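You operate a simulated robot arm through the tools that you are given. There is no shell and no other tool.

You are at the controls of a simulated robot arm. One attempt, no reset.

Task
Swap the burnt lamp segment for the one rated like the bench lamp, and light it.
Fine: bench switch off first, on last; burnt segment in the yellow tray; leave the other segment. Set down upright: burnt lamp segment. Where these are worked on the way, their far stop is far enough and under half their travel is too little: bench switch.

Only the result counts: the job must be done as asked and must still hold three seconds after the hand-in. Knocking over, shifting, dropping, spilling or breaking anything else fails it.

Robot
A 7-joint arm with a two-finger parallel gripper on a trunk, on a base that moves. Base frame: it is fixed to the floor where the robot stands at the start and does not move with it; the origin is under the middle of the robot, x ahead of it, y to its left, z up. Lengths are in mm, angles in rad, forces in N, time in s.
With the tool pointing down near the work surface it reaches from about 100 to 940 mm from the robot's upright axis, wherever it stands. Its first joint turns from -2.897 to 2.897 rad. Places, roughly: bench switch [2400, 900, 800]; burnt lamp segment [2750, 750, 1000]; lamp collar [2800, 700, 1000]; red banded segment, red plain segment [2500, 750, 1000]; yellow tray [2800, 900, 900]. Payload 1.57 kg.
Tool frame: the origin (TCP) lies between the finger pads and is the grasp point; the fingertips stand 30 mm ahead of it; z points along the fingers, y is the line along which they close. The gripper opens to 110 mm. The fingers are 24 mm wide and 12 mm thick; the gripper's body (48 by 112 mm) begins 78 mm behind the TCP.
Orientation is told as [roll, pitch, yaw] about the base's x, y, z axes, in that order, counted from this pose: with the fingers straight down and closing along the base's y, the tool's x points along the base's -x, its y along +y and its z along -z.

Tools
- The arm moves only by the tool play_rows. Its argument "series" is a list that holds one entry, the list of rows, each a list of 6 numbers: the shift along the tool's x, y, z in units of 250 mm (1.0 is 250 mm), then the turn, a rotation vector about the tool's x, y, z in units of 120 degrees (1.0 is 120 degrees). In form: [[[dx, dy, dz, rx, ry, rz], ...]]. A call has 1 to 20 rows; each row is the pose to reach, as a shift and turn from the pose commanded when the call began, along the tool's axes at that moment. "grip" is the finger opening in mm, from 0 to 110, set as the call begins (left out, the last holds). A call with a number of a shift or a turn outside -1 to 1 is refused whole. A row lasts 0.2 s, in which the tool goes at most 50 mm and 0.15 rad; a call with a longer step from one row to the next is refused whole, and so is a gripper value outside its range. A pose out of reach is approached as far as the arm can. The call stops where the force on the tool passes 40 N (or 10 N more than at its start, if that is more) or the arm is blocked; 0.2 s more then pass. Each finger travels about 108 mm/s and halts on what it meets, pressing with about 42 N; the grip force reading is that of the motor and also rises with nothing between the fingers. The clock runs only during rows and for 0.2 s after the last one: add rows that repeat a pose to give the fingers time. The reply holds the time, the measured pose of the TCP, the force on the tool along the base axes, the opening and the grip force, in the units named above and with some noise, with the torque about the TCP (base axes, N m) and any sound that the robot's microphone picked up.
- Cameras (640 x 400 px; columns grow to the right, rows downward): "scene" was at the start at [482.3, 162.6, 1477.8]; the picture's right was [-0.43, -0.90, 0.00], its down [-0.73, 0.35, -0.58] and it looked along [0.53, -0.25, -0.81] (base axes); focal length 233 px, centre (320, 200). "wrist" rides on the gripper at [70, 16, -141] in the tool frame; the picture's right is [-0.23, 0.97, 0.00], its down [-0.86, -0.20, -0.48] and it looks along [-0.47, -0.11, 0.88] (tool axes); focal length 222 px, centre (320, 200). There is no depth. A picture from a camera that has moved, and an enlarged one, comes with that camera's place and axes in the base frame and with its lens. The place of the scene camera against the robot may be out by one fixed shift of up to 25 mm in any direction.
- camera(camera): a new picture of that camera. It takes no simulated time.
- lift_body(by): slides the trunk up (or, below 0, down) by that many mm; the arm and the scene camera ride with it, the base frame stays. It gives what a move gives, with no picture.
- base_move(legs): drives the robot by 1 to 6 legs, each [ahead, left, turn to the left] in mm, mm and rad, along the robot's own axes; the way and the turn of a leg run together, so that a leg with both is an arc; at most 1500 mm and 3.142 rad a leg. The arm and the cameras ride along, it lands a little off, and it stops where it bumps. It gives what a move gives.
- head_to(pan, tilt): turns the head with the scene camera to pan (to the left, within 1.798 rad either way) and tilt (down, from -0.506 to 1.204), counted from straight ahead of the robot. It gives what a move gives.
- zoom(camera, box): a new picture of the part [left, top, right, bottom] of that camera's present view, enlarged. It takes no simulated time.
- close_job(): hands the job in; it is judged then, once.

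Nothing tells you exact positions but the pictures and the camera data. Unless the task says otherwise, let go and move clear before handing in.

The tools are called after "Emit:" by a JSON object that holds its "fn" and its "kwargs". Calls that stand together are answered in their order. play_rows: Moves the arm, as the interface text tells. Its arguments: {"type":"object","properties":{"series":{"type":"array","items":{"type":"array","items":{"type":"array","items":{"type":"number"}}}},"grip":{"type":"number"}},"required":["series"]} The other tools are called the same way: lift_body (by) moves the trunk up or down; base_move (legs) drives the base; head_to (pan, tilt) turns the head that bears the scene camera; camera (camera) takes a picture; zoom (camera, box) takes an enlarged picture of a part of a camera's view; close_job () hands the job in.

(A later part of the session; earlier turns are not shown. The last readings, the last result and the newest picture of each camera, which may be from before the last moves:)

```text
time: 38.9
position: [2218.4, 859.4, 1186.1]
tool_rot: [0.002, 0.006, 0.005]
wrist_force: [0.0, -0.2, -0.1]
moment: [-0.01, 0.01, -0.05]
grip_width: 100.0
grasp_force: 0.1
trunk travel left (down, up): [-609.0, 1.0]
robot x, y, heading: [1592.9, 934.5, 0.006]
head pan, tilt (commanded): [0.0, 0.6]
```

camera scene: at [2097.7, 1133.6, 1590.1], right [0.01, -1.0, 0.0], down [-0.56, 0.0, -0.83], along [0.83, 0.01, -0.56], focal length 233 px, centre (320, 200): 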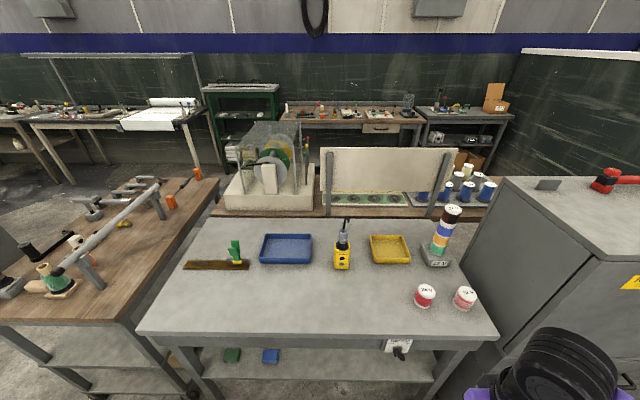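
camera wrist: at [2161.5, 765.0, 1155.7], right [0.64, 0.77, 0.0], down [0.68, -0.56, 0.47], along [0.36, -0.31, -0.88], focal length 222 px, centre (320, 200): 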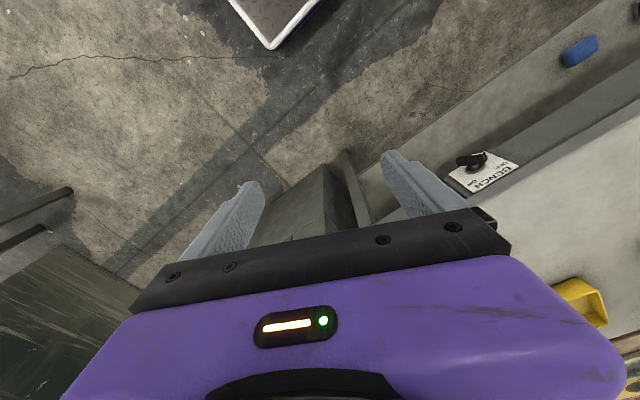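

It reaches z=1186 pointing down. I test extending to ~740 ahead at this height while still in front of the bench.

Emit:
{"fn": "play_rows", "kwargs": {"series": [[[-0.12, 0, 0, 0, 0, 0], [-0.24, 0, 0, 0, 0, 0], [-0.36, 0, 0, 0, 0, 0], [-0.48, 0, 0, 0, 0, 0], [-0.48, 0, 0, 0, 0, 0]]]}}

```text
time: 40.1
position: [2339.6, 860.7, 1181.3]
tool_rot: [0.002, 0.007, 0.004]
wrist_force: [0.3, 1.2, 0.5]
moment: [-0.01, 0.01, 0.02]
grip_width: 100.0
grasp_force: 0.1
trunk travel left (down, up): [-609.0, 1.0]
robot x, y, heading: [1594.4, 937.8, 0.008]
head pan, tilt (commanded): [0.0, 0.6]
```

Reach is fine. I retract again and drive closer to the bench, so the lamp will be ~720 ahead.

Emit:
{"fn": "play_rows", "kwargs": {"series": [[[0.12, 0, 0, 0, 0, 0], [0.24, 0, 0, 0, 0, 0], [0.36, 0, 0, 0, 0, 0], [0.48, 0, 0, 0, 0, 0], [0.48, 0, 0, 0, 0, 0]]]}}

Emit:
{"fn": "base_move", "kwargs": {"legs": [[380, -130, -0.006]]}}

Emit:
{"fn": "camera", "kwargs": {"camera": "wrist"}}

Emit:
{"fn": "camera", "kwargs": {"camera": "scene"}}

```text
time: 41.3
position: [2218.1, 859.4, 1183.5]
tool_rot: [0.001, 0.006, 0.003]
wrist_force: [-0.1, 0.2, 0.5]
moment: [-0.02, 0.0, -0.02]
grip_width: 100.0
grasp_force: 0.0
trunk travel left (down, up): [-609.0, 1.0]
robot x, y, heading: [1594.9, 934.8, 0.006]
head pan, tilt (commanded): [0.0, 0.6]
```

```text
time: 43.9
position: [2600.5, 730.3, 1183.0]
tool_rot: [0.002, 0.005, 0.001]
wrist_force: [1.0, 0.1, 0.2]
moment: [0.03, 0.01, 0.0]
grip_width: 100.0
grasp_force: 0.1
trunk travel left (down, up): [-609.0, 1.0]
robot x, y, heading: [1974.7, 805.7, 0.003]
head pan, tilt (commanded): [0.0, 0.6]
```

```text
taken
camera wrist: at [2531.8, 747.1, 1325.7], right [0.23, 0.97, 0.0], down [0.86, -0.2, 0.47], along [0.46, -0.11, -0.88], focal length 222 px, centre (320, 200)
```

wrist: 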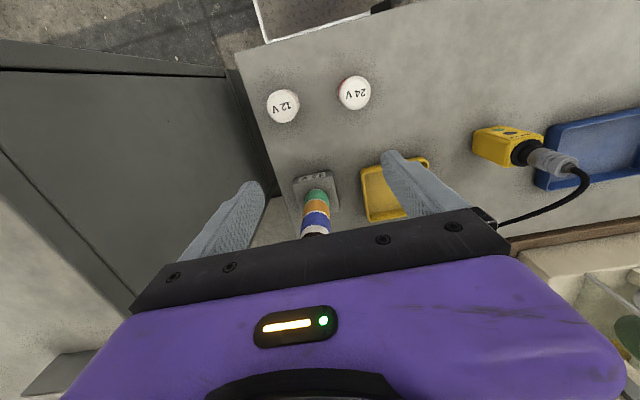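

```text
taken
camera scene: at [2482.2, 1005.3, 1590.1], right [0.0, -1.0, 0.0], down [-0.56, 0.0, -0.83], along [0.83, 0.0, -0.56], focal length 233 px, centre (320, 200)
```

scene: 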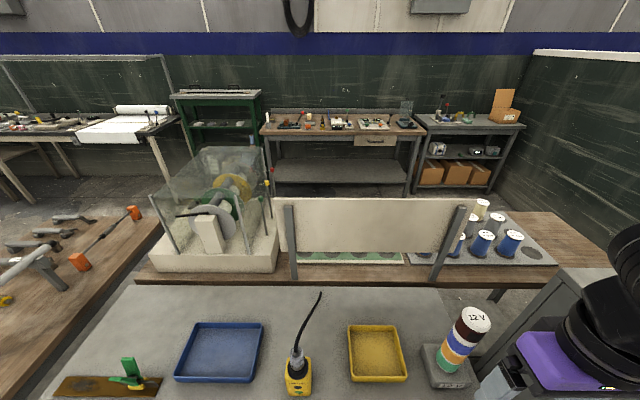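

From the wrist view the 12 V banded segment is at about (2557, 680), the 24 V at (2564, 798), and the lamp stack lies just ahead. I move over toward the lamp at this height to see its top between the fingers.

Emit:
{"fn": "play_rows", "kwargs": {"series": [[[-0.12, -0.04, 0, 0, 0, 0], [-0.24, -0.08, 0, 0, 0, 0], [-0.36, -0.12, 0, 0, 0, 0], [-0.36, -0.12, 0, 0, 0, 0]]]}}

Emit:
{"fn": "camera", "kwargs": {"camera": "wrist"}}

Emit:
{"fn": "camera", "kwargs": {"camera": "scene"}}

```text
time: 44.9
position: [2693.5, 702.5, 1182.9]
tool_rot: [0.003, 0.007, -0.001]
wrist_force: [0.2, 0.2, 0.1]
moment: [-0.02, 0.0, -0.01]
grip_width: 99.9
grasp_force: 0.2
trunk travel left (down, up): [-609.0, 1.0]
robot x, y, heading: [1978.8, 809.3, 0.003]
head pan, tilt (commanded): [0.0, 0.6]
```

```text
taken
camera wrist: at [2623.4, 718.5, 1324.5], right [0.23, 0.97, 0.0], down [0.86, -0.2, 0.47], along [0.46, -0.11, -0.88], focal length 222 px, centre (320, 200)
```

wrist: 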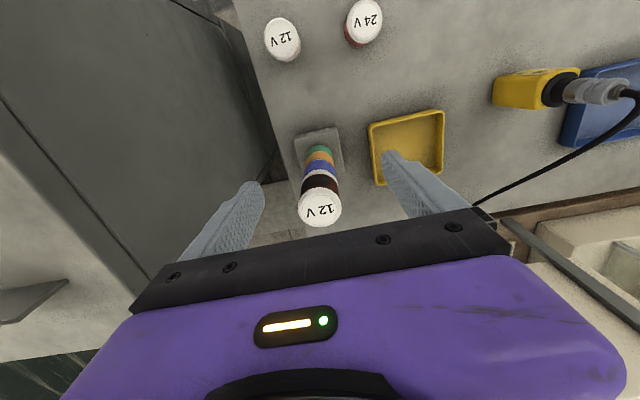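

```text
taken
camera scene: at [2482.4, 1005.2, 1590.0], right [0.0, -1.0, 0.0], down [-0.56, 0.0, -0.83], along [0.83, 0.0, -0.56], focal length 233 px, centre (320, 200)
```

scene: 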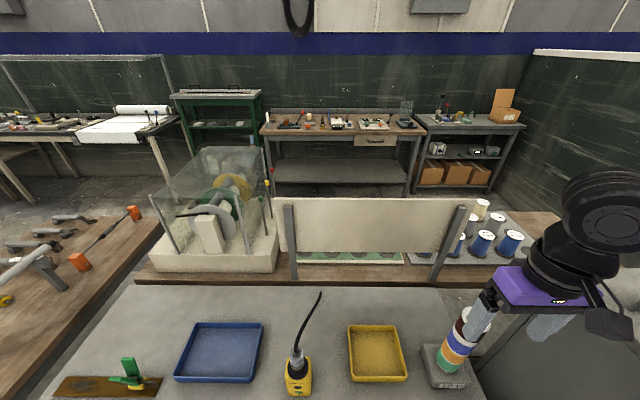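

Emit:
{"fn": "zoom", "kwargs": {"camera": "wrist", "box": [240, 110, 400, 235]}}

Emit:
{"fn": "zoom", "kwargs": {"camera": "wrist", "box": [240, 0, 400, 100]}}

Emit:
{"fn": "zoom", "kwargs": {"camera": "scene", "box": [400, 280, 528, 400]}}

```text
3.20 times, centred on (320, 172) of wrist
camera zoom: at [2623.4, 718.5, 1324.5], right [0.23, 0.97, 0.0], down [0.86, -0.2, 0.47], along [0.46, -0.11, -0.88], focal length 711 px, centre (320, 288)
```

zoom: 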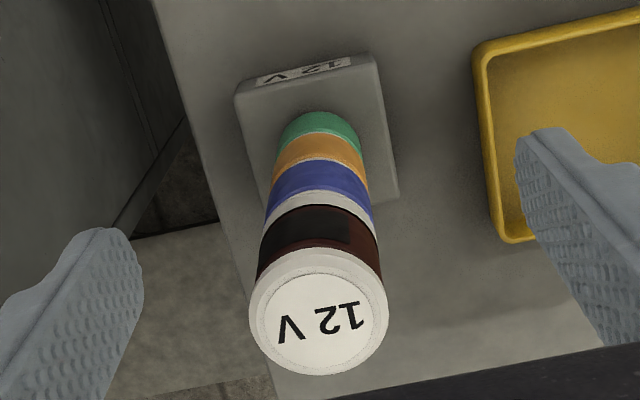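

```text
4.00 times, centred on (320, 50) of wrist
camera zoom: at [2623.4, 718.5, 1324.5], right [0.23, 0.97, 0.0], down [0.86, -0.2, 0.47], along [0.46, -0.11, -0.88], focal length 888 px, centre (320, 800)
```

zoom: 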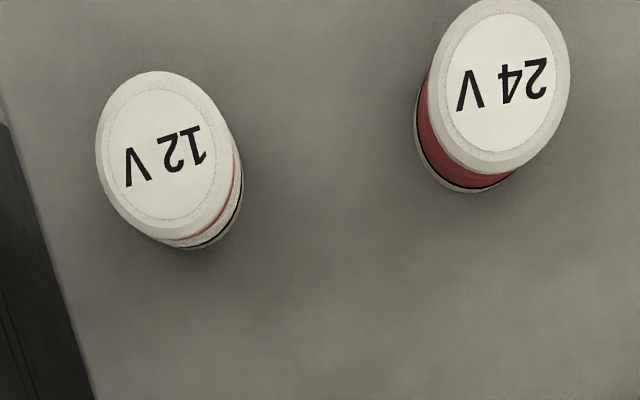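

```text
3.33 times, centred on (464, 340) of scene
camera zoom: at [2482.4, 1005.2, 1590.0], right [0.0, -1.0, 0.0], down [-0.56, 0.0, -0.83], along [0.83, 0.0, -0.56], focal length 777 px, centre (-160, -267)
```

zoom: 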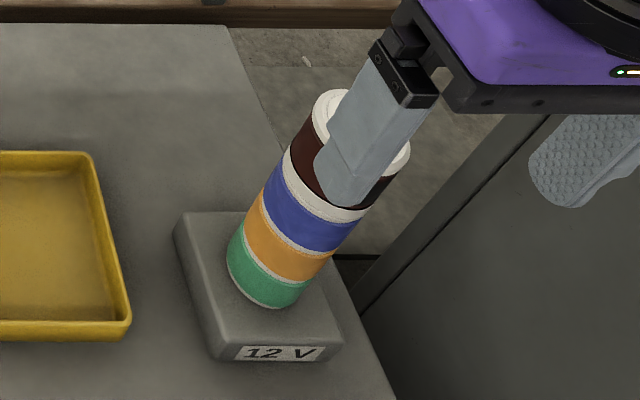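

The burnt segment's cap centre is at about (2751, 688, 1100), ~50 mm across; a segment is ~61 mm tall. I look closely at the collar for hints (slots, arrows) on how it comes off.

Emit:
{"fn": "zoom", "kwargs": {"camera": "scene", "box": [440, 300, 500, 350]}}

Emit:
{"fn": "zoom", "kwargs": {"camera": "wrist", "box": [295, 160, 345, 200]}}

Emit:
{"fn": "zoom", "kwargs": {"camera": "wrist", "box": [255, 10, 315, 65]}}

```text
8.00 times, centred on (470, 325) of scene
camera zoom: at [2482.4, 1005.2, 1590.0], right [0.0, -1.0, 0.0], down [-0.56, 0.0, -0.83], along [0.83, 0.0, -0.56], focal length 1866 px, centre (-880, -800)
```

zoom: 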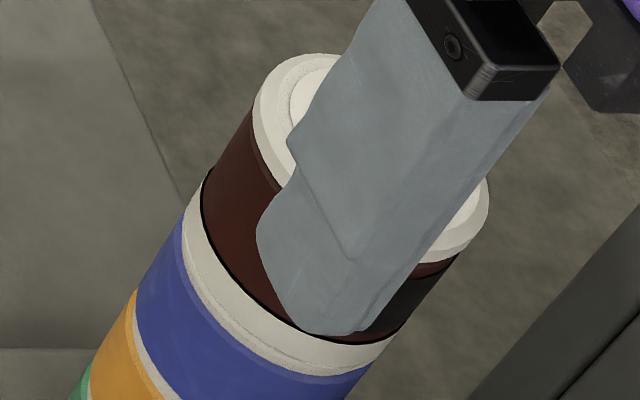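

```text
10.00 times, centred on (320, 180) of wrist
camera zoom: at [2623.4, 718.5, 1324.5], right [0.23, 0.97, 0.0], down [0.86, -0.2, 0.47], along [0.46, -0.11, -0.88], focal length 2221 px, centre (320, 400)
```

zoom: 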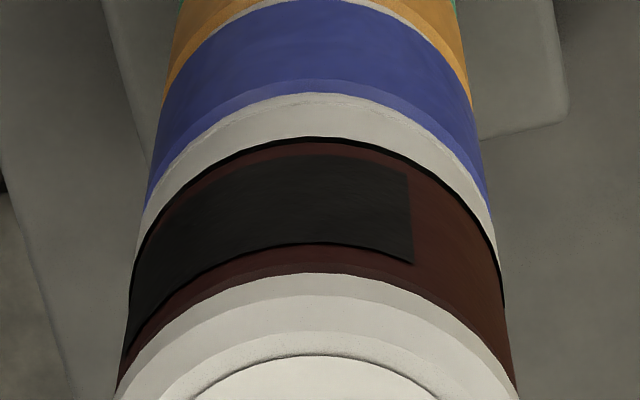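

```text
7.27 times, centred on (285, 38) of wrist
camera zoom: at [2623.4, 718.5, 1324.5], right [0.23, 0.97, 0.0], down [0.86, -0.2, 0.47], along [0.46, -0.11, -0.88], focal length 1615 px, centre (574, 1382)
```

zoom: 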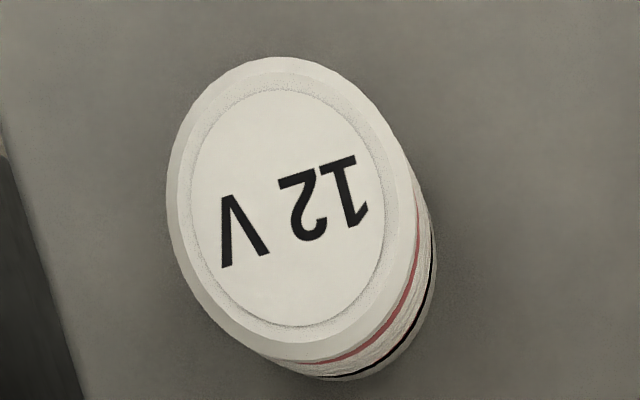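

No slots or arrows are visible on the collar. I centre the open fingers above the burnt segment and check again before descending.

Emit:
{"fn": "play_rows", "kwargs": {"series": [[[-0.08, -0.02, 0, 0, -0.001, 0], [-0.16, -0.04, 0, 0, -0.002, 0], [-0.23, -0.058, 0, 0, -0.0033, 0], [-0.23, -0.058, 0, 0, -0.0033, 0]]]}}

Emit:
{"fn": "camera", "kwargs": {"camera": "wrist"}}

Emit:
{"fn": "zoom", "kwargs": {"camera": "wrist", "box": [240, 90, 400, 215]}}

Emit:
{"fn": "camera", "kwargs": {"camera": "scene"}}

```text
time: 45.9
position: [2750.0, 687.8, 1181.9]
tool_rot: [0.0, 0.0, 0.001]
wrist_force: [-0.9, 0.7, -0.7]
moment: [0.02, 0.0, -0.01]
grip_width: 100.1
grasp_force: 0.1
trunk travel left (down, up): [-609.0, 1.0]
robot x, y, heading: [1976.8, 809.5, 0.004]
head pan, tilt (commanded): [0.0, 0.6]
```

```text
taken
camera wrist: at [2679.4, 703.5, 1324.5], right [0.23, 0.97, 0.0], down [0.85, -0.2, 0.48], along [0.47, -0.11, -0.88], focal length 222 px, centre (320, 200)
```

wrist: 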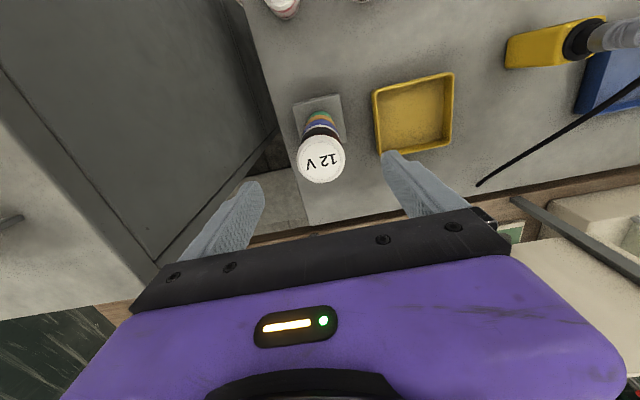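

```text
3.20 times, centred on (320, 152) of wrist
camera zoom: at [2679.4, 703.5, 1324.5], right [0.23, 0.97, 0.0], down [0.85, -0.2, 0.48], along [0.47, -0.11, -0.88], focal length 711 px, centre (320, 352)
```

zoom: 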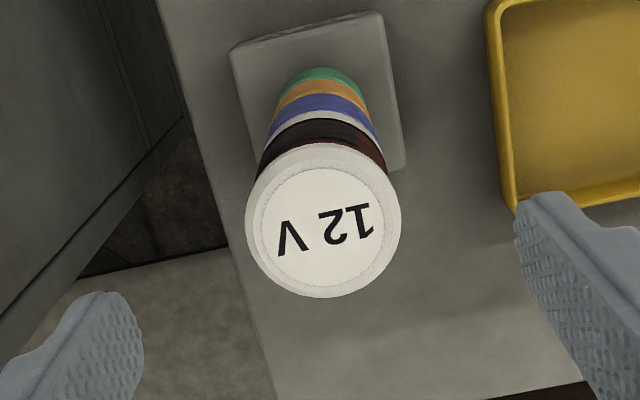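

```text
taken
camera scene: at [2482.5, 1005.2, 1590.0], right [0.0, -1.0, 0.0], down [-0.56, 0.0, -0.83], along [0.83, 0.0, -0.56], focal length 233 px, centre (320, 200)
```

scene: 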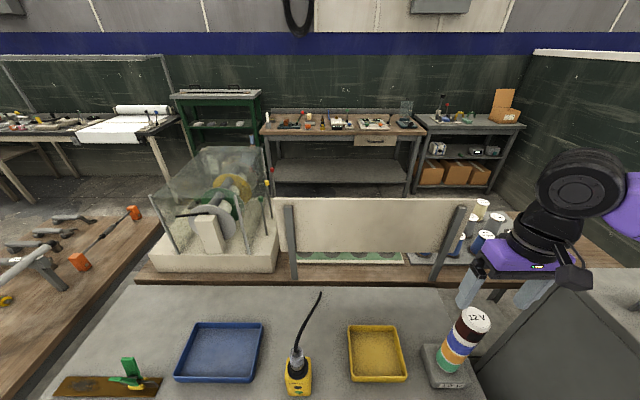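

Centre confirmed at (2751.5, 688, cap top ≈1099). I descend straight to TCP z≈1079 so the tips stay above the collar joint.

Emit:
{"fn": "play_rows", "kwargs": {"series": [[[-0.006, 0, 0.1, 0, 0, 0], [-0.006, 0, 0.2, 0, 0, 0], [-0.006, 0, 0.3, 0, 0, 0], [-0.006, 0, 0.38, 0, 0, 0], [-0.006, 0, 0.416, 0, 0, 0], [-0.006, 0, 0.416, 0, 0, 0]]]}}

Emit:
{"fn": "camera", "kwargs": {"camera": "wrist"}}

Emit:
{"fn": "zoom", "kwargs": {"camera": "scene", "box": [400, 280, 528, 400]}}

```text
time: 47.2
position: [2750.4, 687.4, 1077.8]
tool_rot: [0.002, 0.002, -0.001]
wrist_force: [0.9, 0.1, -0.3]
moment: [0.02, 0.01, 0.0]
grip_width: 100.0
grasp_force: 0.0
trunk travel left (down, up): [-609.0, 1.0]
robot x, y, heading: [1973.7, 814.5, 0.002]
head pan, tilt (commanded): [0.0, 0.6]
```

```text
taken
camera wrist: at [2680.0, 703.3, 1219.8], right [0.23, 0.97, 0.0], down [0.86, -0.2, 0.48], along [0.47, -0.11, -0.88], focal length 222 px, centre (320, 200)
```

wrist: 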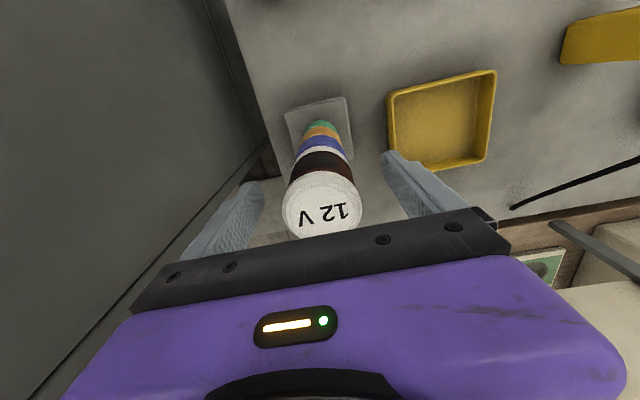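

```text
3.33 times, centred on (464, 340) of scene
camera zoom: at [2482.4, 1005.3, 1590.1], right [0.0, -1.0, 0.0], down [-0.56, 0.0, -0.83], along [0.83, 0.0, -0.56], focal length 777 px, centre (-160, -267)
```

zoom: 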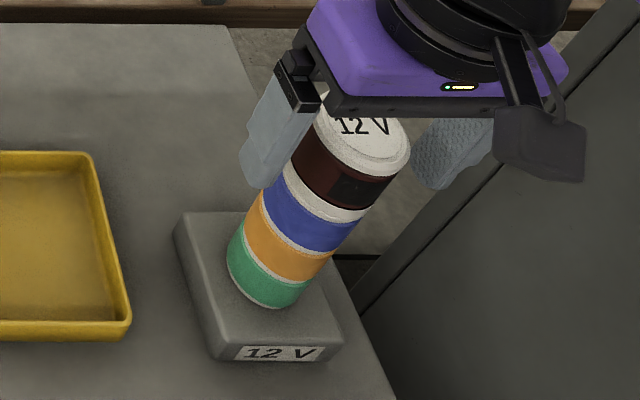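

Fingers are on either side of the burnt segment and centred. I close the grip.

Emit:
{"fn": "play_rows", "kwargs": {"series": [[[0, 0, 0, 0, 0, 0], [0, 0, 0, 0, 0, 0], [0, 0, 0, 0, 0, 0], [0, 0, 0, 0, 0, 0], [0, 0, 0, 0, 0, 0]]], "grip": 0}}

Emit:
{"fn": "zoom", "kwargs": {"camera": "scene", "box": [400, 280, 528, 400]}}

```text
time: 48.5
position: [2749.8, 687.8, 1077.9]
tool_rot: [0.002, 0.0, 0.0]
wrist_force: [-0.4, 3.5, -1.2]
moment: [-0.75, -0.08, 0.01]
grip_width: 51.0
grasp_force: 41.7
trunk travel left (down, up): [-609.0, 1.0]
robot x, y, heading: [1976.2, 808.8, 0.001]
head pan, tilt (commanded): [0.0, 0.6]
```

```text
3.33 times, centred on (464, 340) of scene
camera zoom: at [2482.5, 1005.4, 1590.0], right [0.0, -1.0, 0.0], down [-0.56, 0.0, -0.83], along [0.83, 0.0, -0.56], focal length 777 px, centre (-160, -267)
```

zoom: 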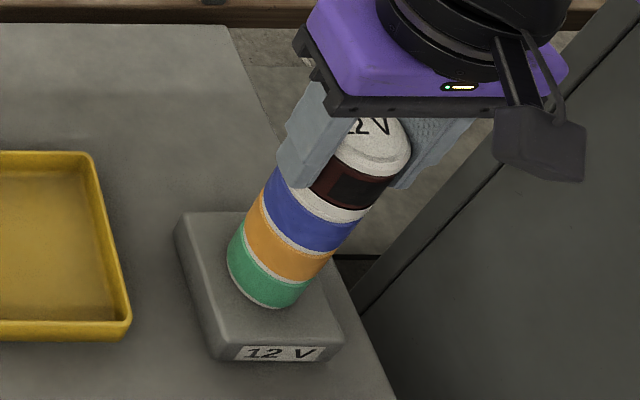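

Held at 51 mm. I try a gentle 3 mm pull upward to see whether it is locked.

Emit:
{"fn": "play_rows", "kwargs": {"series": [[[0, 0, -0.006, 0, 0, 0], [0, 0, -0.012, 0, 0, 0], [0, 0, -0.012, 0, 0, 0]]]}}

```text
time: 49.2
position: [2749.8, 686.7, 1080.5]
tool_rot: [0.001, 0.003, 0.001]
wrist_force: [7.8, 7.3, -29.4]
moment: [-0.8, 0.18, 0.05]
grip_width: 51.0
grasp_force: 42.4
trunk travel left (down, up): [-609.0, 1.0]
robot x, y, heading: [1977.9, 809.7, 0.003]
head pan, tilt (commanded): [0.0, 0.6]
```

Nearly 30 N with hardly any rise, so it's locked in the collar. I take the pull off and twist counter-clockwise (seen from above) a little to feel it.

Emit:
{"fn": "play_rows", "kwargs": {"series": [[[0, 0, 0.006, 0, 0, 0], [0, 0, 0.012, 0, 0, 0], [0, 0, 0.012, 0, 0, -0.05], [0, 0, 0.012, 0, 0, -0.1], [0, 0, 0.012, 0, 0, -0.15], [0, 0, 0.012, 0, 0, -0.15]]]}}

Emit:
{"fn": "zoom", "kwargs": {"camera": "scene", "box": [400, 280, 528, 400]}}

```text
time: 50.6
position: [2749.8, 685.3, 1078.4]
tool_rot: [-0.001, -0.002, 0.313]
wrist_force: [0.5, -1.5, 6.8]
moment: [-0.15, 0.05, 0.01]
grip_width: 50.6
grasp_force: 42.0
trunk travel left (down, up): [-609.0, 1.0]
robot x, y, heading: [1972.4, 809.8, 0.003]
head pan, tilt (commanded): [0.0, 0.6]
```

```text
3.33 times, centred on (464, 340) of scene
camera zoom: at [2482.2, 1005.1, 1590.3], right [0.0, -1.0, 0.0], down [-0.56, 0.0, -0.83], along [0.83, 0.0, -0.56], focal length 777 px, centre (-160, -267)
```

zoom: 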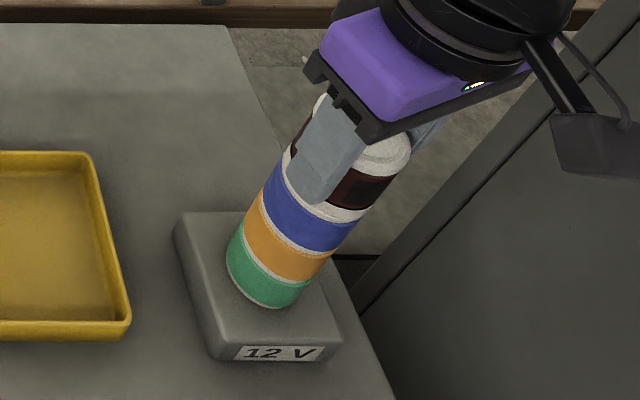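

Emit:
{"fn": "zoom", "kwargs": {"camera": "scene", "box": [440, 300, 500, 350]}}

Emit:
{"fn": "camera", "kwargs": {"camera": "wrist"}}

```text
8.00 times, centred on (470, 325) of scene
camera zoom: at [2482.2, 1005.1, 1590.3], right [0.0, -1.0, 0.0], down [-0.56, 0.0, -0.83], along [0.83, 0.0, -0.56], focal length 1866 px, centre (-880, -800)
```

zoom: 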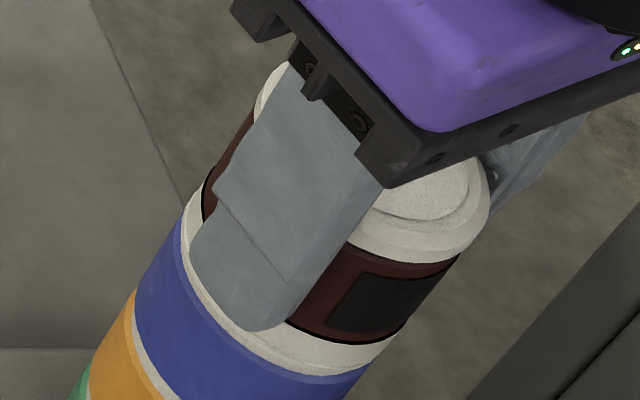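

```text
taken
camera wrist: at [2678.0, 679.3, 1220.9], right [-0.08, 1.0, 0.0], down [0.87, 0.07, 0.48], along [0.48, 0.04, -0.88], focal length 222 px, centre (320, 200)
```

wrist: 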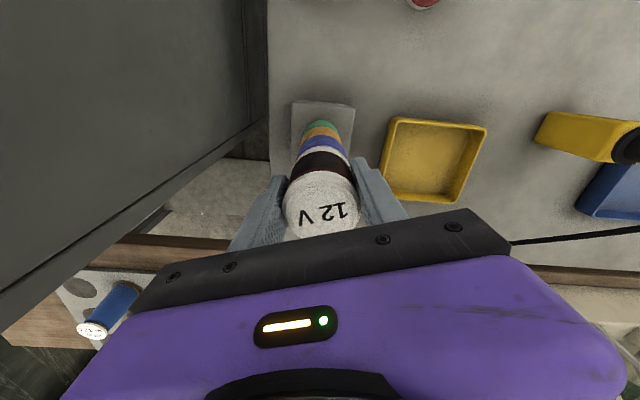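

The segment turns with the hand, freely. I keep twisting counter-clockwise to 45° total and watch the torque.

Emit:
{"fn": "play_rows", "kwargs": {"series": [[[0, 0, 0, 0, 0, -0.05], [0, 0, 0, 0, 0, -0.1], [0, 0, 0, 0, 0, -0.15], [0, 0, 0, 0, 0, -0.2], [0, 0, 0, 0, 0, -0.225], [0, 0, 0, 0, 0, -0.225]]]}}

Emit:
{"fn": "camera", "kwargs": {"camera": "wrist"}}

```text
time: 52.0
position: [2749.8, 686.3, 1079.7]
tool_rot: [-0.001, -0.002, 0.785]
wrist_force: [0.4, -4.7, 12.3]
moment: [-0.32, -0.07, -0.02]
grip_width: 50.7
grasp_force: 41.9
trunk travel left (down, up): [-609.0, 1.0]
robot x, y, heading: [1980.7, 810.3, 0.005]
head pan, tilt (commanded): [0.0, 0.6]
```

```text
taken
camera wrist: at [2688.8, 648.5, 1220.0], right [-0.53, 0.85, 0.0], down [0.75, 0.46, 0.48], along [0.41, 0.25, -0.88], focal length 222 px, centre (320, 200)
```

wrist: 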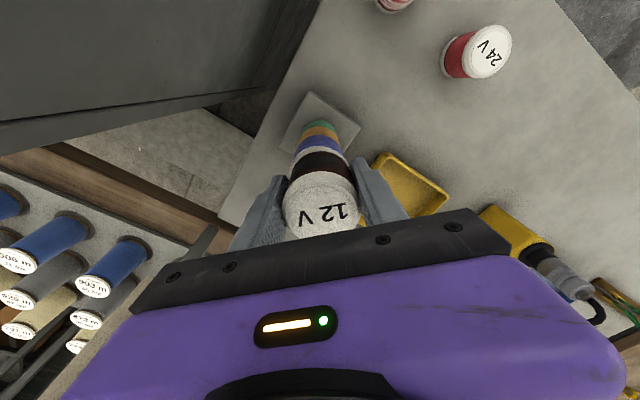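

The upward push on the tool grows as I twist (12 N), so the segment seems to climb — like a thread or ramp. I follow it up 2 mm and keep turning.

Emit:
{"fn": "play_rows", "kwargs": {"series": [[[0, 0, -0.004, 0, 0, 0], [0, 0, -0.008, 0, 0, 0], [0, 0, -0.008, 0, 0, 0]]]}}

```text
time: 52.9
position: [2750.7, 686.5, 1078.9]
tool_rot: [0.002, -0.003, 0.784]
wrist_force: [5.7, -6.1, -1.8]
moment: [-0.21, -0.16, -0.01]
grip_width: 50.8
grasp_force: 42.6
trunk travel left (down, up): [-609.0, 1.0]
robot x, y, heading: [1978.2, 807.9, 0.0]
head pan, tilt (commanded): [0.0, 0.6]
```

Load is near zero again, about 1.8 mm of climb per 45°. I turn another 45° while following it up.

Emit:
{"fn": "play_rows", "kwargs": {"series": [[[0, 0, -0.0012, 0, 0, -0.0625], [0, 0, -0.0024, 0, 0, -0.125], [0, 0, -0.0036, 0, 0, -0.1875], [0, 0, -0.0048, 0, 0, -0.25], [0, 0, -0.006, 0, 0, -0.3125], [0, 0, -0.007, 0, 0, -0.375], [0, 0, -0.007, 0, 0, -0.375]]]}}

Emit:
{"fn": "camera", "kwargs": {"camera": "wrist"}}

Emit:
{"fn": "zoom", "kwargs": {"camera": "scene", "box": [400, 280, 528, 400]}}

```text
time: 54.5
position: [2751.8, 685.7, 1082.7]
tool_rot: [-0.003, 0.001, 1.569]
wrist_force: [15.7, -10.8, 18.5]
moment: [-0.52, -0.8, -0.06]
grip_width: 50.9
grasp_force: 42.2
trunk travel left (down, up): [-609.0, 1.0]
robot x, y, heading: [1979.6, 807.9, -0.0]
head pan, tilt (commanded): [0.0, 0.6]
```

```text
taken
camera wrist: at [2734.1, 615.8, 1224.6], right [-0.97, 0.23, 0.0], down [0.2, 0.85, 0.48], along [0.11, 0.47, -0.88], focal length 222 px, centre (320, 200)
```

wrist: 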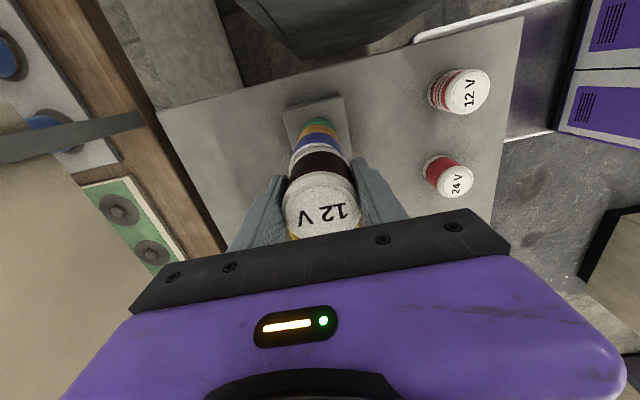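

```text
3.33 times, centred on (464, 340) of scene
camera zoom: at [2482.4, 1004.9, 1590.4], right [0.0, -1.0, 0.0], down [-0.56, 0.0, -0.83], along [0.83, 0.0, -0.56], focal length 777 px, centre (-160, -267)
```

zoom: 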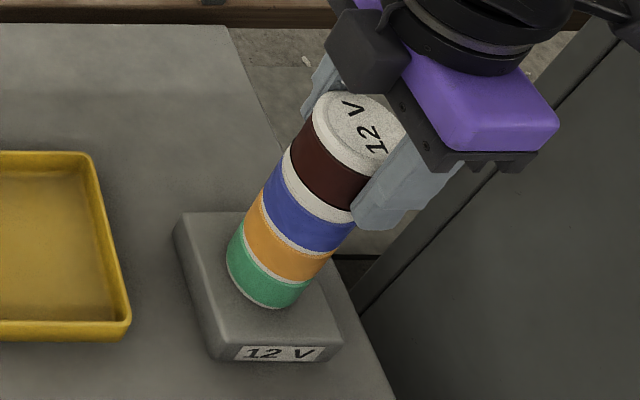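

The push up rose to 18 N with some side load (my grip centre is ~2 mm off). I relieve these and see whether it lifts free.

Emit:
{"fn": "play_rows", "kwargs": {"series": [[[0.003, -0.004, -0.005, 0, 0, 0], [0.006, -0.009, -0.0104, 0, 0, 0], [0.006, -0.009, -0.0104, 0, 0, 0]]]}}

```text
time: 55.2
position: [2752.5, 685.9, 1084.9]
tool_rot: [0.002, -0.002, 1.571]
wrist_force: [7.4, -3.2, 1.6]
moment: [-0.15, -0.35, -0.01]
grip_width: 50.5
grasp_force: 41.9
trunk travel left (down, up): [-609.0, 1.0]
robot x, y, heading: [1975.8, 812.1, 0.004]
head pan, tilt (commanded): [0.0, 0.6]
```

Load near zero at ~6–7 mm of climb. I try a 3 mm pull.

Emit:
{"fn": "play_rows", "kwargs": {"series": [[[0, 0, -0.006, 0, 0, 0], [0, 0, -0.012, 0, 0, 0], [0, 0, -0.012, 0, 0, 0]]]}}

```text
time: 56.0
position: [2751.5, 685.7, 1086.5]
tool_rot: [0.001, -0.001, 1.571]
wrist_force: [-0.5, -0.5, -0.4]
moment: [-0.05, -0.01, 0.01]
grip_width: 50.7
grasp_force: 42.1
trunk travel left (down, up): [-609.0, 1.0]
robot x, y, heading: [1983.7, 811.2, 0.002]
head pan, tilt (commanded): [0.0, 0.6]
```

No load now — it appears to be free. I look, then lift further.

Emit:
{"fn": "play_rows", "kwargs": {"series": [[[0, 0, -0.03, 0, 0, 0], [0, 0, -0.06, 0, 0, 0], [0, 0, -0.06, 0, 0, 0]]]}}

Emit:
{"fn": "zoom", "kwargs": {"camera": "scene", "box": [400, 280, 528, 400]}}

Emit:
{"fn": "camera", "kwargs": {"camera": "wrist"}}

```text
time: 56.9
position: [2752.1, 686.0, 1101.7]
tool_rot: [0.0, -0.002, 1.571]
wrist_force: [-0.1, 0.1, -1.2]
moment: [0.0, 0.05, -0.03]
grip_width: 50.7
grasp_force: 41.7
trunk travel left (down, up): [-609.0, 1.0]
robot x, y, heading: [1977.7, 810.6, 0.005]
head pan, tilt (commanded): [0.0, 0.6]
```

```text
3.33 times, centred on (464, 340) of scene
camera zoom: at [2482.4, 1005.2, 1590.1], right [0.0, -1.0, 0.0], down [-0.56, 0.0, -0.83], along [0.83, 0.0, -0.56], focal length 777 px, centre (-160, -267)
```

zoom: 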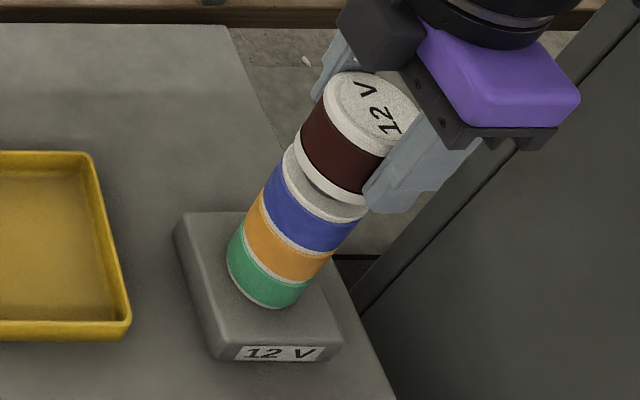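

```text
taken
camera wrist: at [2735.4, 615.5, 1244.3], right [-0.97, 0.23, 0.0], down [0.2, 0.85, 0.48], along [0.11, 0.47, -0.88], focal length 222 px, centre (320, 200)
```

wrist: 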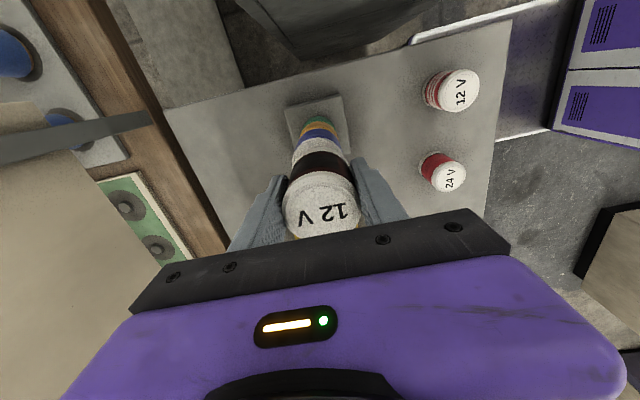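

The burnt segment is free and in hand. The yellow tray spans about x 2722–2857, y 792–932; I raise and carry the segment over its centre (2789, 860).

Emit:
{"fn": "play_rows", "kwargs": {"series": [[[0, 0, -0.1, 0, 0, 0], [0, 0, -0.2, 0, 0, 0], [-0.12, -0.03, -0.2, 0, 0, 0], [-0.26, -0.06, -0.2, 0, 0, 0], [-0.4, -0.09, -0.2, 0, 0, 0], [-0.54, -0.12, -0.2, 0, 0, 0], [-0.64, -0.14, -0.2, 0, 0, 0], [-0.696, -0.148, -0.2, 0, 0, 0], [-0.696, -0.148, -0.2, 0, 0, 0]]]}}

Emit:
{"fn": "camera", "kwargs": {"camera": "wrist"}}

Emit:
{"fn": "camera", "kwargs": {"camera": "scene"}}

```text
time: 58.9
position: [2789.6, 857.7, 1153.0]
tool_rot: [0.0, -0.002, 1.571]
wrist_force: [0.0, 0.0, -0.7]
moment: [0.01, -0.02, 0.01]
grip_width: 51.1
grasp_force: 42.0
trunk travel left (down, up): [-609.0, 1.0]
robot x, y, heading: [1975.5, 810.3, 0.006]
head pan, tilt (commanded): [0.0, 0.6]
```

```text
taken
camera wrist: at [2772.5, 788.7, 1294.9], right [-0.97, 0.23, 0.0], down [0.2, 0.85, 0.48], along [0.11, 0.47, -0.88], focal length 222 px, centre (320, 200)
```

wrist: 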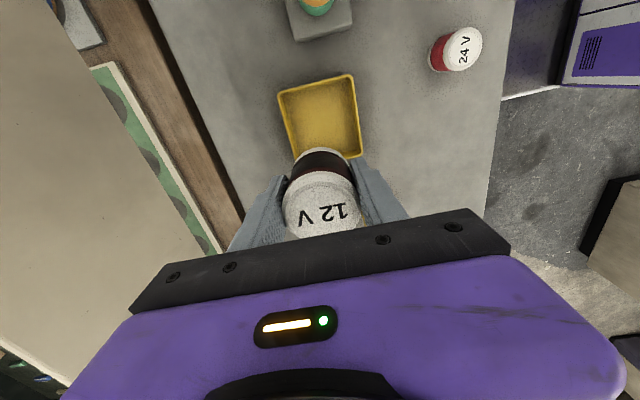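

```text
taken
camera scene: at [2482.4, 1005.4, 1590.0], right [0.0, -1.0, 0.0], down [-0.56, 0.0, -0.83], along [0.83, 0.0, -0.56], focal length 233 px, centre (320, 200)
```

scene: 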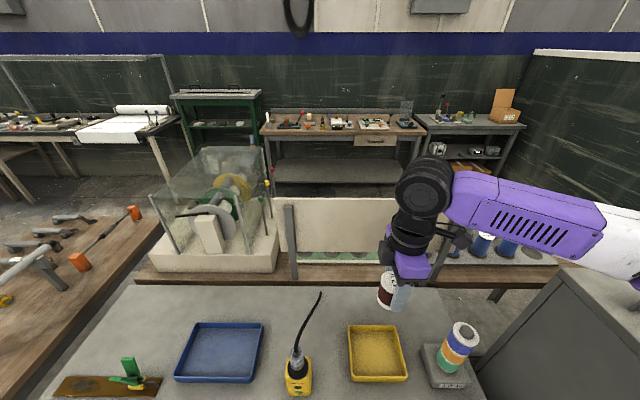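

The tray centre comes out at about (2786, 864). I descend to z≈940 and then feel for the tray floor in small steps.

Emit:
{"fn": "play_rows", "kwargs": {"series": [[[-0.008, 0.006, 0.12, 0, 0, 0], [-0.016, 0.012, 0.27, 0, 0, 0], [-0.016, 0.012, 0.42, 0, 0, 0], [-0.016, 0.012, 0.57, 0, 0, 0], [-0.016, 0.012, 0.7, 0, 0, 0], [-0.016, 0.012, 0.8, 0, 0, 0], [-0.016, 0.012, 0.85, 0, 0, 0], [-0.016, 0.012, 0.85, 0, 0, 0]]]}}

Emit:
{"fn": "camera", "kwargs": {"camera": "wrist"}}

Emit:
{"fn": "zoom", "kwargs": {"camera": "scene", "box": [320, 270, 480, 400]}}

```text
time: 60.6
position: [2788.6, 863.4, 941.5]
tool_rot: [0.0, -0.002, 1.572]
wrist_force: [0.0, 0.0, -1.0]
moment: [0.01, 0.01, -0.01]
grip_width: 50.7
grasp_force: 41.7
trunk travel left (down, up): [-609.0, 1.0]
robot x, y, heading: [1974.8, 807.4, 0.005]
head pan, tilt (commanded): [0.0, 0.6]
```

```text
taken
camera wrist: at [2771.5, 793.3, 1082.7], right [-0.97, 0.23, 0.0], down [0.2, 0.85, 0.48], along [0.11, 0.47, -0.88], focal length 222 px, centre (320, 200)
```

wrist: 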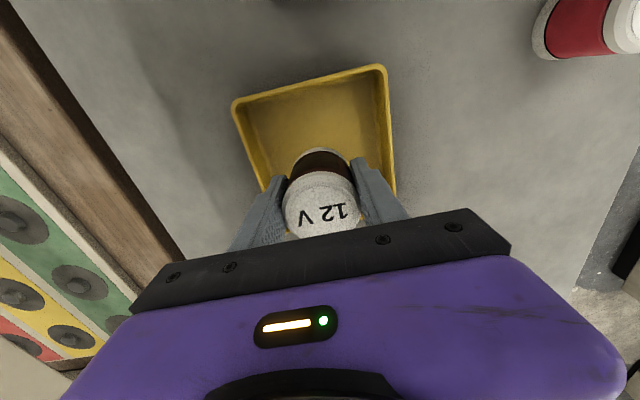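

```text
3.08 times, centred on (400, 335) of scene
camera zoom: at [2482.5, 1005.3, 1590.0], right [0.0, -1.0, 0.0], down [-0.56, 0.0, -0.83], along [0.83, 0.0, -0.56], focal length 718 px, centre (74, -215)
```

zoom: 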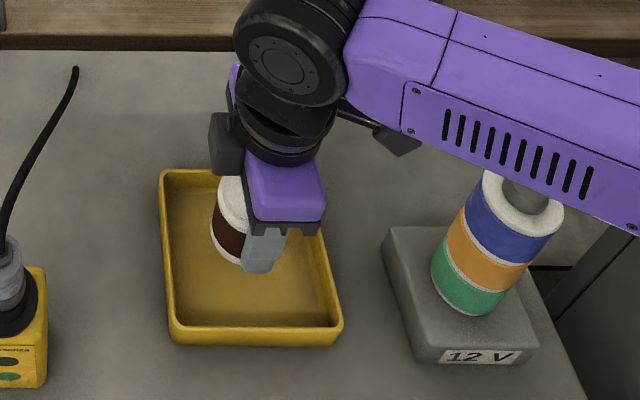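

The forearm passes over the lamp and toward the cabinet; before going lower I look at that side to check clearance.

Emit:
{"fn": "head_to", "kwargs": {"pan": -0.5, "tilt": 0.6}}

Emit:
{"fn": "camera", "kwargs": {"camera": "scene"}}

```text
time: 61.6
position: [2788.2, 862.5, 941.4]
tool_rot: [-0.001, -0.002, 1.571]
wrist_force: [-0.2, 0.1, -0.3]
moment: [0.01, -0.01, 0.0]
grip_width: 50.8
grasp_force: 42.4
trunk travel left (down, up): [-609.0, 1.0]
robot x, y, heading: [1976.3, 808.1, 0.003]
head pan, tilt (commanded): [-0.499, 0.6]
```

```text
taken
camera scene: at [2471.8, 963.0, 1590.1], right [-0.47, -0.88, 0.0], down [-0.5, 0.27, -0.83], along [0.73, -0.39, -0.56], focal length 233 px, centre (320, 200)
```

scene: 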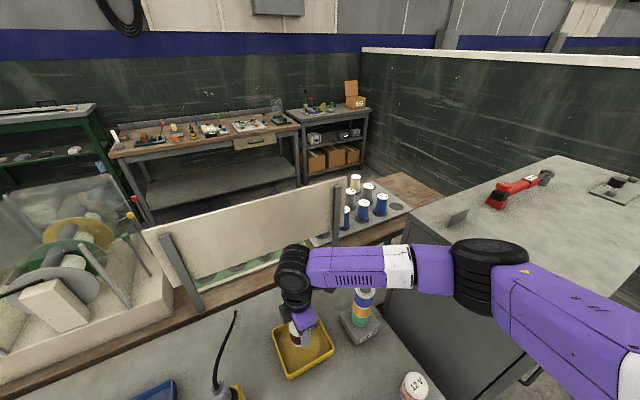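

The elbow is close to the cabinet's top-left corner, so rather than risk a touch I raise the segment, shift the base to the left, and come back over the tray.

Emit:
{"fn": "play_rows", "kwargs": {"series": [[[0, 0, -0.15, 0, 0, 0], [0, 0, -0.3, 0, 0, 0], [0, 0, -0.45, 0, 0, 0], [0, 0, -0.6, 0, 0, 0], [0, 0, -0.75, 0, 0, 0], [0, 0, -0.84, 0, 0, 0], [0, 0, -0.84, 0, 0, 0]]]}}

Emit:
{"fn": "base_move", "kwargs": {"legs": [[0, 170, 0]]}}

Emit:
{"fn": "camera", "kwargs": {"camera": "scene"}}

Emit:
{"fn": "camera", "kwargs": {"camera": "wrist"}}

```text
time: 63.2
position: [2784.6, 862.9, 1152.3]
tool_rot: [-0.001, -0.003, 1.571]
wrist_force: [0.2, -0.4, -0.5]
moment: [0.01, -0.03, -0.04]
grip_width: 50.8
grasp_force: 42.1
trunk travel left (down, up): [-609.0, 1.0]
robot x, y, heading: [1980.3, 809.8, 0.002]
head pan, tilt (commanded): [-0.499, 0.6]
```

```text
time: 64.6
position: [2784.1, 1033.0, 1152.4]
tool_rot: [0.001, -0.003, 1.569]
wrist_force: [0.1, -0.1, -0.7]
moment: [0.03, 0.0, 0.03]
grip_width: 51.0
grasp_force: 42.1
trunk travel left (down, up): [-609.0, 1.0]
robot x, y, heading: [1978.1, 981.7, 0.004]
head pan, tilt (commanded): [-0.499, 0.6]
```

```text
taken
camera scene: at [2471.5, 1133.2, 1590.1], right [-0.48, -0.88, 0.0], down [-0.5, 0.27, -0.82], along [0.73, -0.39, -0.57], focal length 233 px, centre (320, 200)
```

scene: 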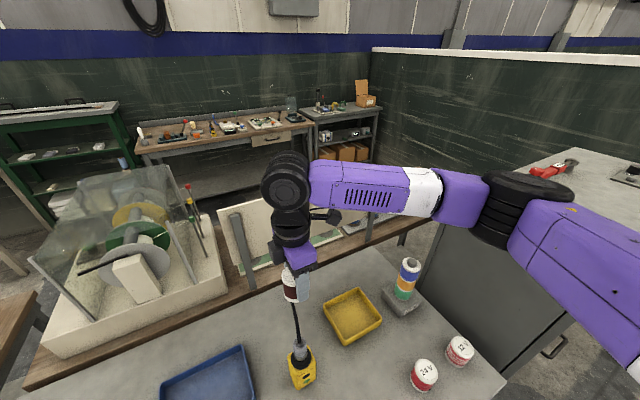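

```text
taken
camera wrist: at [2767.5, 963.2, 1292.7], right [-0.97, 0.23, 0.0], down [0.2, 0.85, 0.48], along [0.11, 0.47, -0.88], focal length 222 px, centre (320, 200)
```

wrist: 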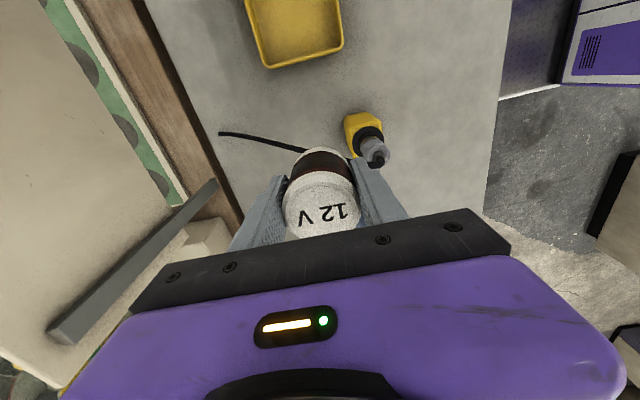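

Now I bring the segment back over the tray centre with the arm, and check the elbow.

Emit:
{"fn": "play_rows", "kwargs": {"series": [[[0.15, 0, 0, 0, 0, 0], [0.3, 0, 0, 0, 0, 0], [0.45, 0, 0, 0, 0, 0], [0.6, -0.008, 0, 0, 0, 0], [0.676, -0.008, 0, 0, 0, 0], [0.676, -0.008, 0, 0, 0, 0]]]}}

Emit:
{"fn": "camera", "kwargs": {"camera": "scene"}}

Emit:
{"fn": "camera", "kwargs": {"camera": "wrist"}}

```text
time: 66.0
position: [2785.9, 863.5, 1151.3]
tool_rot: [0.0, -0.002, 1.57]
wrist_force: [0.5, 0.5, -0.3]
moment: [-0.01, -0.01, 0.01]
grip_width: 50.6
grasp_force: 42.4
trunk travel left (down, up): [-609.0, 1.0]
robot x, y, heading: [1976.9, 979.2, 0.005]
head pan, tilt (commanded): [-0.499, 0.6]
```

```text
taken
camera scene: at [2471.4, 1133.3, 1590.1], right [-0.48, -0.88, 0.0], down [-0.5, 0.27, -0.83], along [0.73, -0.39, -0.56], focal length 233 px, centre (320, 200)
```

scene: 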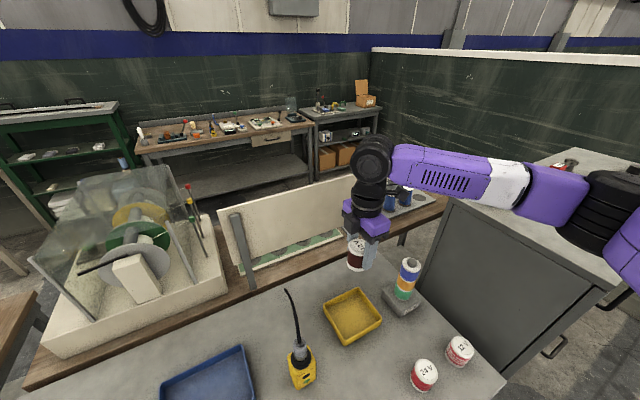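

```text
taken
camera wrist: at [2768.5, 794.2, 1292.2], right [-0.97, 0.23, 0.0], down [0.2, 0.85, 0.48], along [0.11, 0.47, -0.88], focal length 222 px, centre (320, 200)
```

wrist: 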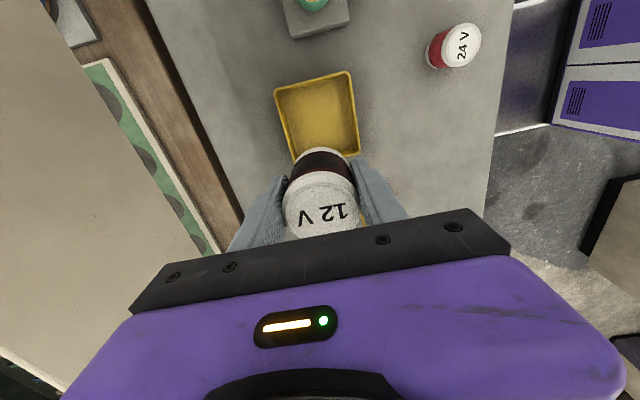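

I descend again to z≈941 and compare the elbow's place with the cabinet.

Emit:
{"fn": "play_rows", "kwargs": {"series": [[[0, 0, 0.15, 0, 0, 0], [0, 0, 0.3, 0, 0, 0], [0, 0, 0.45, 0, 0, 0], [0, 0, 0.6, 0, 0, 0], [0, 0, 0.75, 0, 0, 0], [0, 0, 0.84, 0, 0, 0], [0, 0, 0.84, 0, 0, 0]]]}}

Emit:
{"fn": "camera", "kwargs": {"camera": "scene"}}

Emit:
{"fn": "zoom", "kwargs": {"camera": "scene", "box": [440, 160, 640, 300]}}

```text
time: 67.6
position: [2788.2, 864.9, 939.9]
tool_rot: [0.001, -0.002, 1.569]
wrist_force: [0.8, 0.0, 0.1]
moment: [0.01, 0.0, 0.01]
grip_width: 50.8
grasp_force: 42.2
trunk travel left (down, up): [-609.0, 1.0]
robot x, y, heading: [1977.1, 979.1, 0.005]
head pan, tilt (commanded): [-0.499, 0.6]
```

```text
taken
camera scene: at [2471.5, 1133.5, 1590.0], right [-0.48, -0.88, 0.0], down [-0.5, 0.27, -0.83], along [0.73, -0.39, -0.56], focal length 233 px, centre (320, 200)
```

scene: 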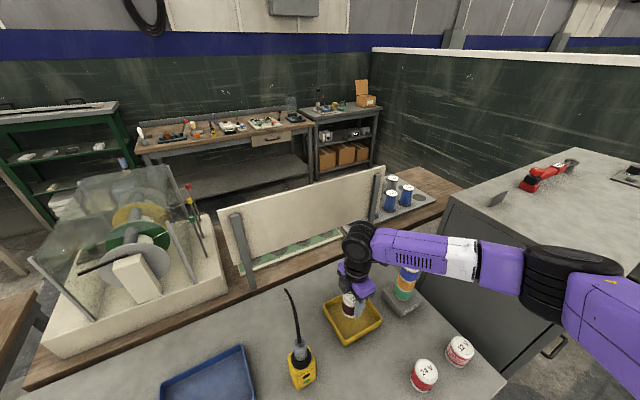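

```text
2.86 times, centred on (540, 230) of scene
camera zoom: at [2471.5, 1133.5, 1590.0], right [-0.48, -0.88, 0.0], down [-0.5, 0.27, -0.83], along [0.73, -0.39, -0.56], focal length 666 px, centre (-309, 114)
```

zoom: 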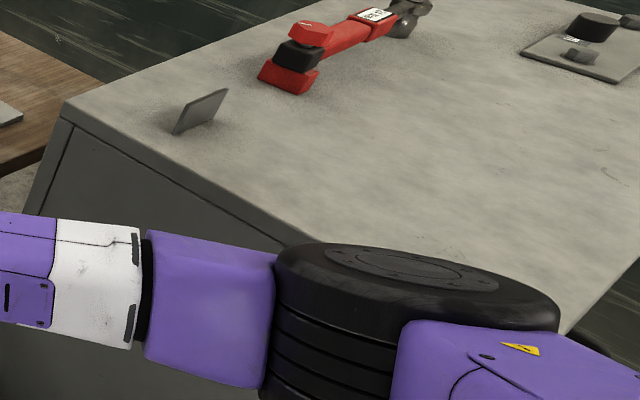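

The elbow is now well left of the cabinet. I lower the segment into the tray step by step, watching the force.

Emit:
{"fn": "play_rows", "kwargs": {"series": [[[0, 0, 0.04, 0, 0, 0], [0, 0, 0.08, 0, 0, 0], [0, 0, 0.1, 0, 0, 0], [0, 0, 0.12, 0, 0, 0], [0, 0, 0.12, 0, 0, 0]]]}}

Emit:
{"fn": "head_to", "kwargs": {"pan": -0.2, "tilt": 0.9}}

Emit:
{"fn": "camera", "kwargs": {"camera": "scene"}}

```text
time: 68.8
position: [2785.9, 865.2, 910.8]
tool_rot: [0.0, -0.001, 1.569]
wrist_force: [0.2, -0.7, -0.6]
moment: [-0.01, 0.0, 0.02]
grip_width: 50.5
grasp_force: 42.0
trunk travel left (down, up): [-609.0, 1.0]
robot x, y, heading: [1979.7, 980.7, 0.001]
head pan, tilt (commanded): [-0.499, 0.6]
```

```text
time: 69.6
position: [2786.1, 865.3, 910.6]
tool_rot: [0.0, -0.001, 1.569]
wrist_force: [0.4, -0.3, -1.3]
moment: [-0.02, -0.03, 0.02]
grip_width: 50.9
grasp_force: 42.5
trunk travel left (down, up): [-609.0, 1.0]
robot x, y, heading: [1973.9, 983.4, -0.001]
head pan, tilt (commanded): [-0.201, 0.901]
```

```text
taken
camera scene: at [2467.8, 1160.6, 1565.3], right [-0.2, -0.98, 0.0], down [-0.77, 0.15, -0.62], along [0.61, -0.12, -0.78], focal length 233 px, centre (320, 200)
```

scene: 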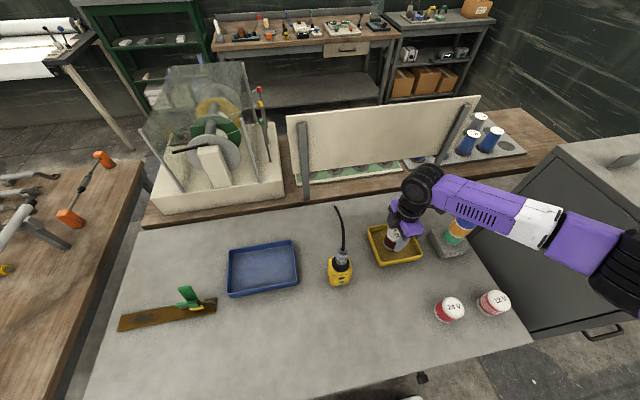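

Emit:
{"fn": "play_rows", "kwargs": {"series": [[[0, 0, 0.012, 0, 0, 0], [0, 0, 0.024, 0, 0, 0], [0, 0, 0.032, 0, 0, 0], [0, 0, 0.032, 0, 0, 0]]]}}

Emit:
{"fn": "zoom", "kwargs": {"camera": "scene", "box": [350, 200, 450, 275]}}

Emit:
{"fn": "zoom", "kwargs": {"camera": "wrist", "box": [220, 20, 420, 145]}}

```text
time: 70.6
position: [2786.8, 864.9, 902.8]
tool_rot: [-0.001, -0.003, 1.569]
wrist_force: [0.5, 0.3, -1.2]
moment: [0.05, -0.03, 0.03]
grip_width: 51.1
grasp_force: 42.2
trunk travel left (down, up): [-609.0, 1.0]
robot x, y, heading: [1977.4, 982.1, 0.004]
head pan, tilt (commanded): [-0.201, 0.901]
```

```text
5.33 times, centred on (400, 238) of scene
camera zoom: at [2467.8, 1160.7, 1565.3], right [-0.2, -0.98, 0.0], down [-0.77, 0.15, -0.62], along [0.61, -0.12, -0.78], focal length 1244 px, centre (-107, 0)
```

zoom: 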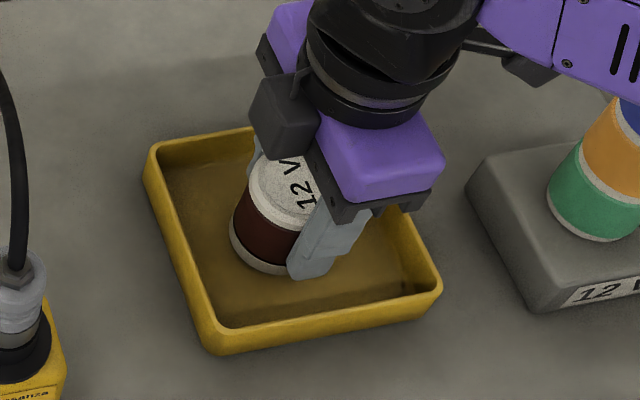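

```text
3.20 times, centred on (320, 82) of wrist
camera zoom: at [2769.0, 794.0, 1044.5], right [-0.97, 0.23, 0.0], down [0.2, 0.85, 0.48], along [0.11, 0.47, -0.88], focal length 711 px, centre (320, 576)
```

zoom: 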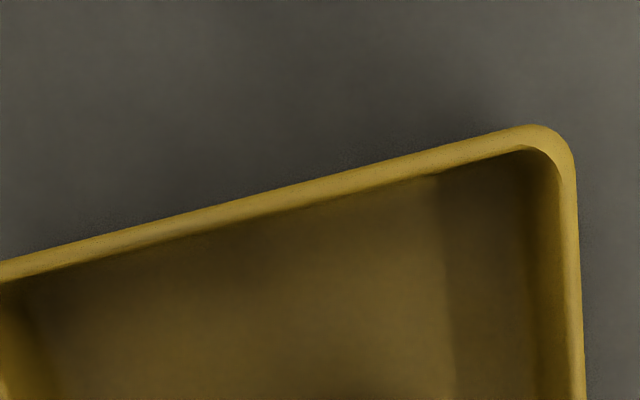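

No contact yet at z=903. I continue in 4 mm steps.

Emit:
{"fn": "play_rows", "kwargs": {"series": [[[0, 0, 0.008, 0, 0, 0], [0, 0, 0.016, 0, 0, 0], [0, 0, 0.016, 0, 0, 0]]]}}

Emit:
{"fn": "play_rows", "kwargs": {"series": [[[0, 0, 0.006, 0, 0, 0], [0, 0, 0.012, 0, 0, 0], [0, 0, 0.012, 0, 0, 0]]]}}

```text
time: 71.4
position: [2785.8, 865.0, 898.9]
tool_rot: [0.0, -0.002, 1.569]
wrist_force: [0.4, -0.1, -0.1]
moment: [-0.02, -0.01, 0.03]
grip_width: 50.7
grasp_force: 42.8
trunk travel left (down, up): [-609.0, 1.0]
robot x, y, heading: [1977.1, 985.0, 0.004]
head pan, tilt (commanded): [-0.201, 0.901]
```

```text
time: 72.2
position: [2786.2, 865.6, 898.1]
tool_rot: [-0.001, -0.002, 1.57]
wrist_force: [-5.3, -1.3, 21.4]
moment: [-0.02, 0.48, 0.03]
grip_width: 50.5
grasp_force: 42.1
trunk travel left (down, up): [-609.0, 1.0]
robot x, y, heading: [1979.1, 981.0, -0.001]
head pan, tilt (commanded): [-0.201, 0.901]
```

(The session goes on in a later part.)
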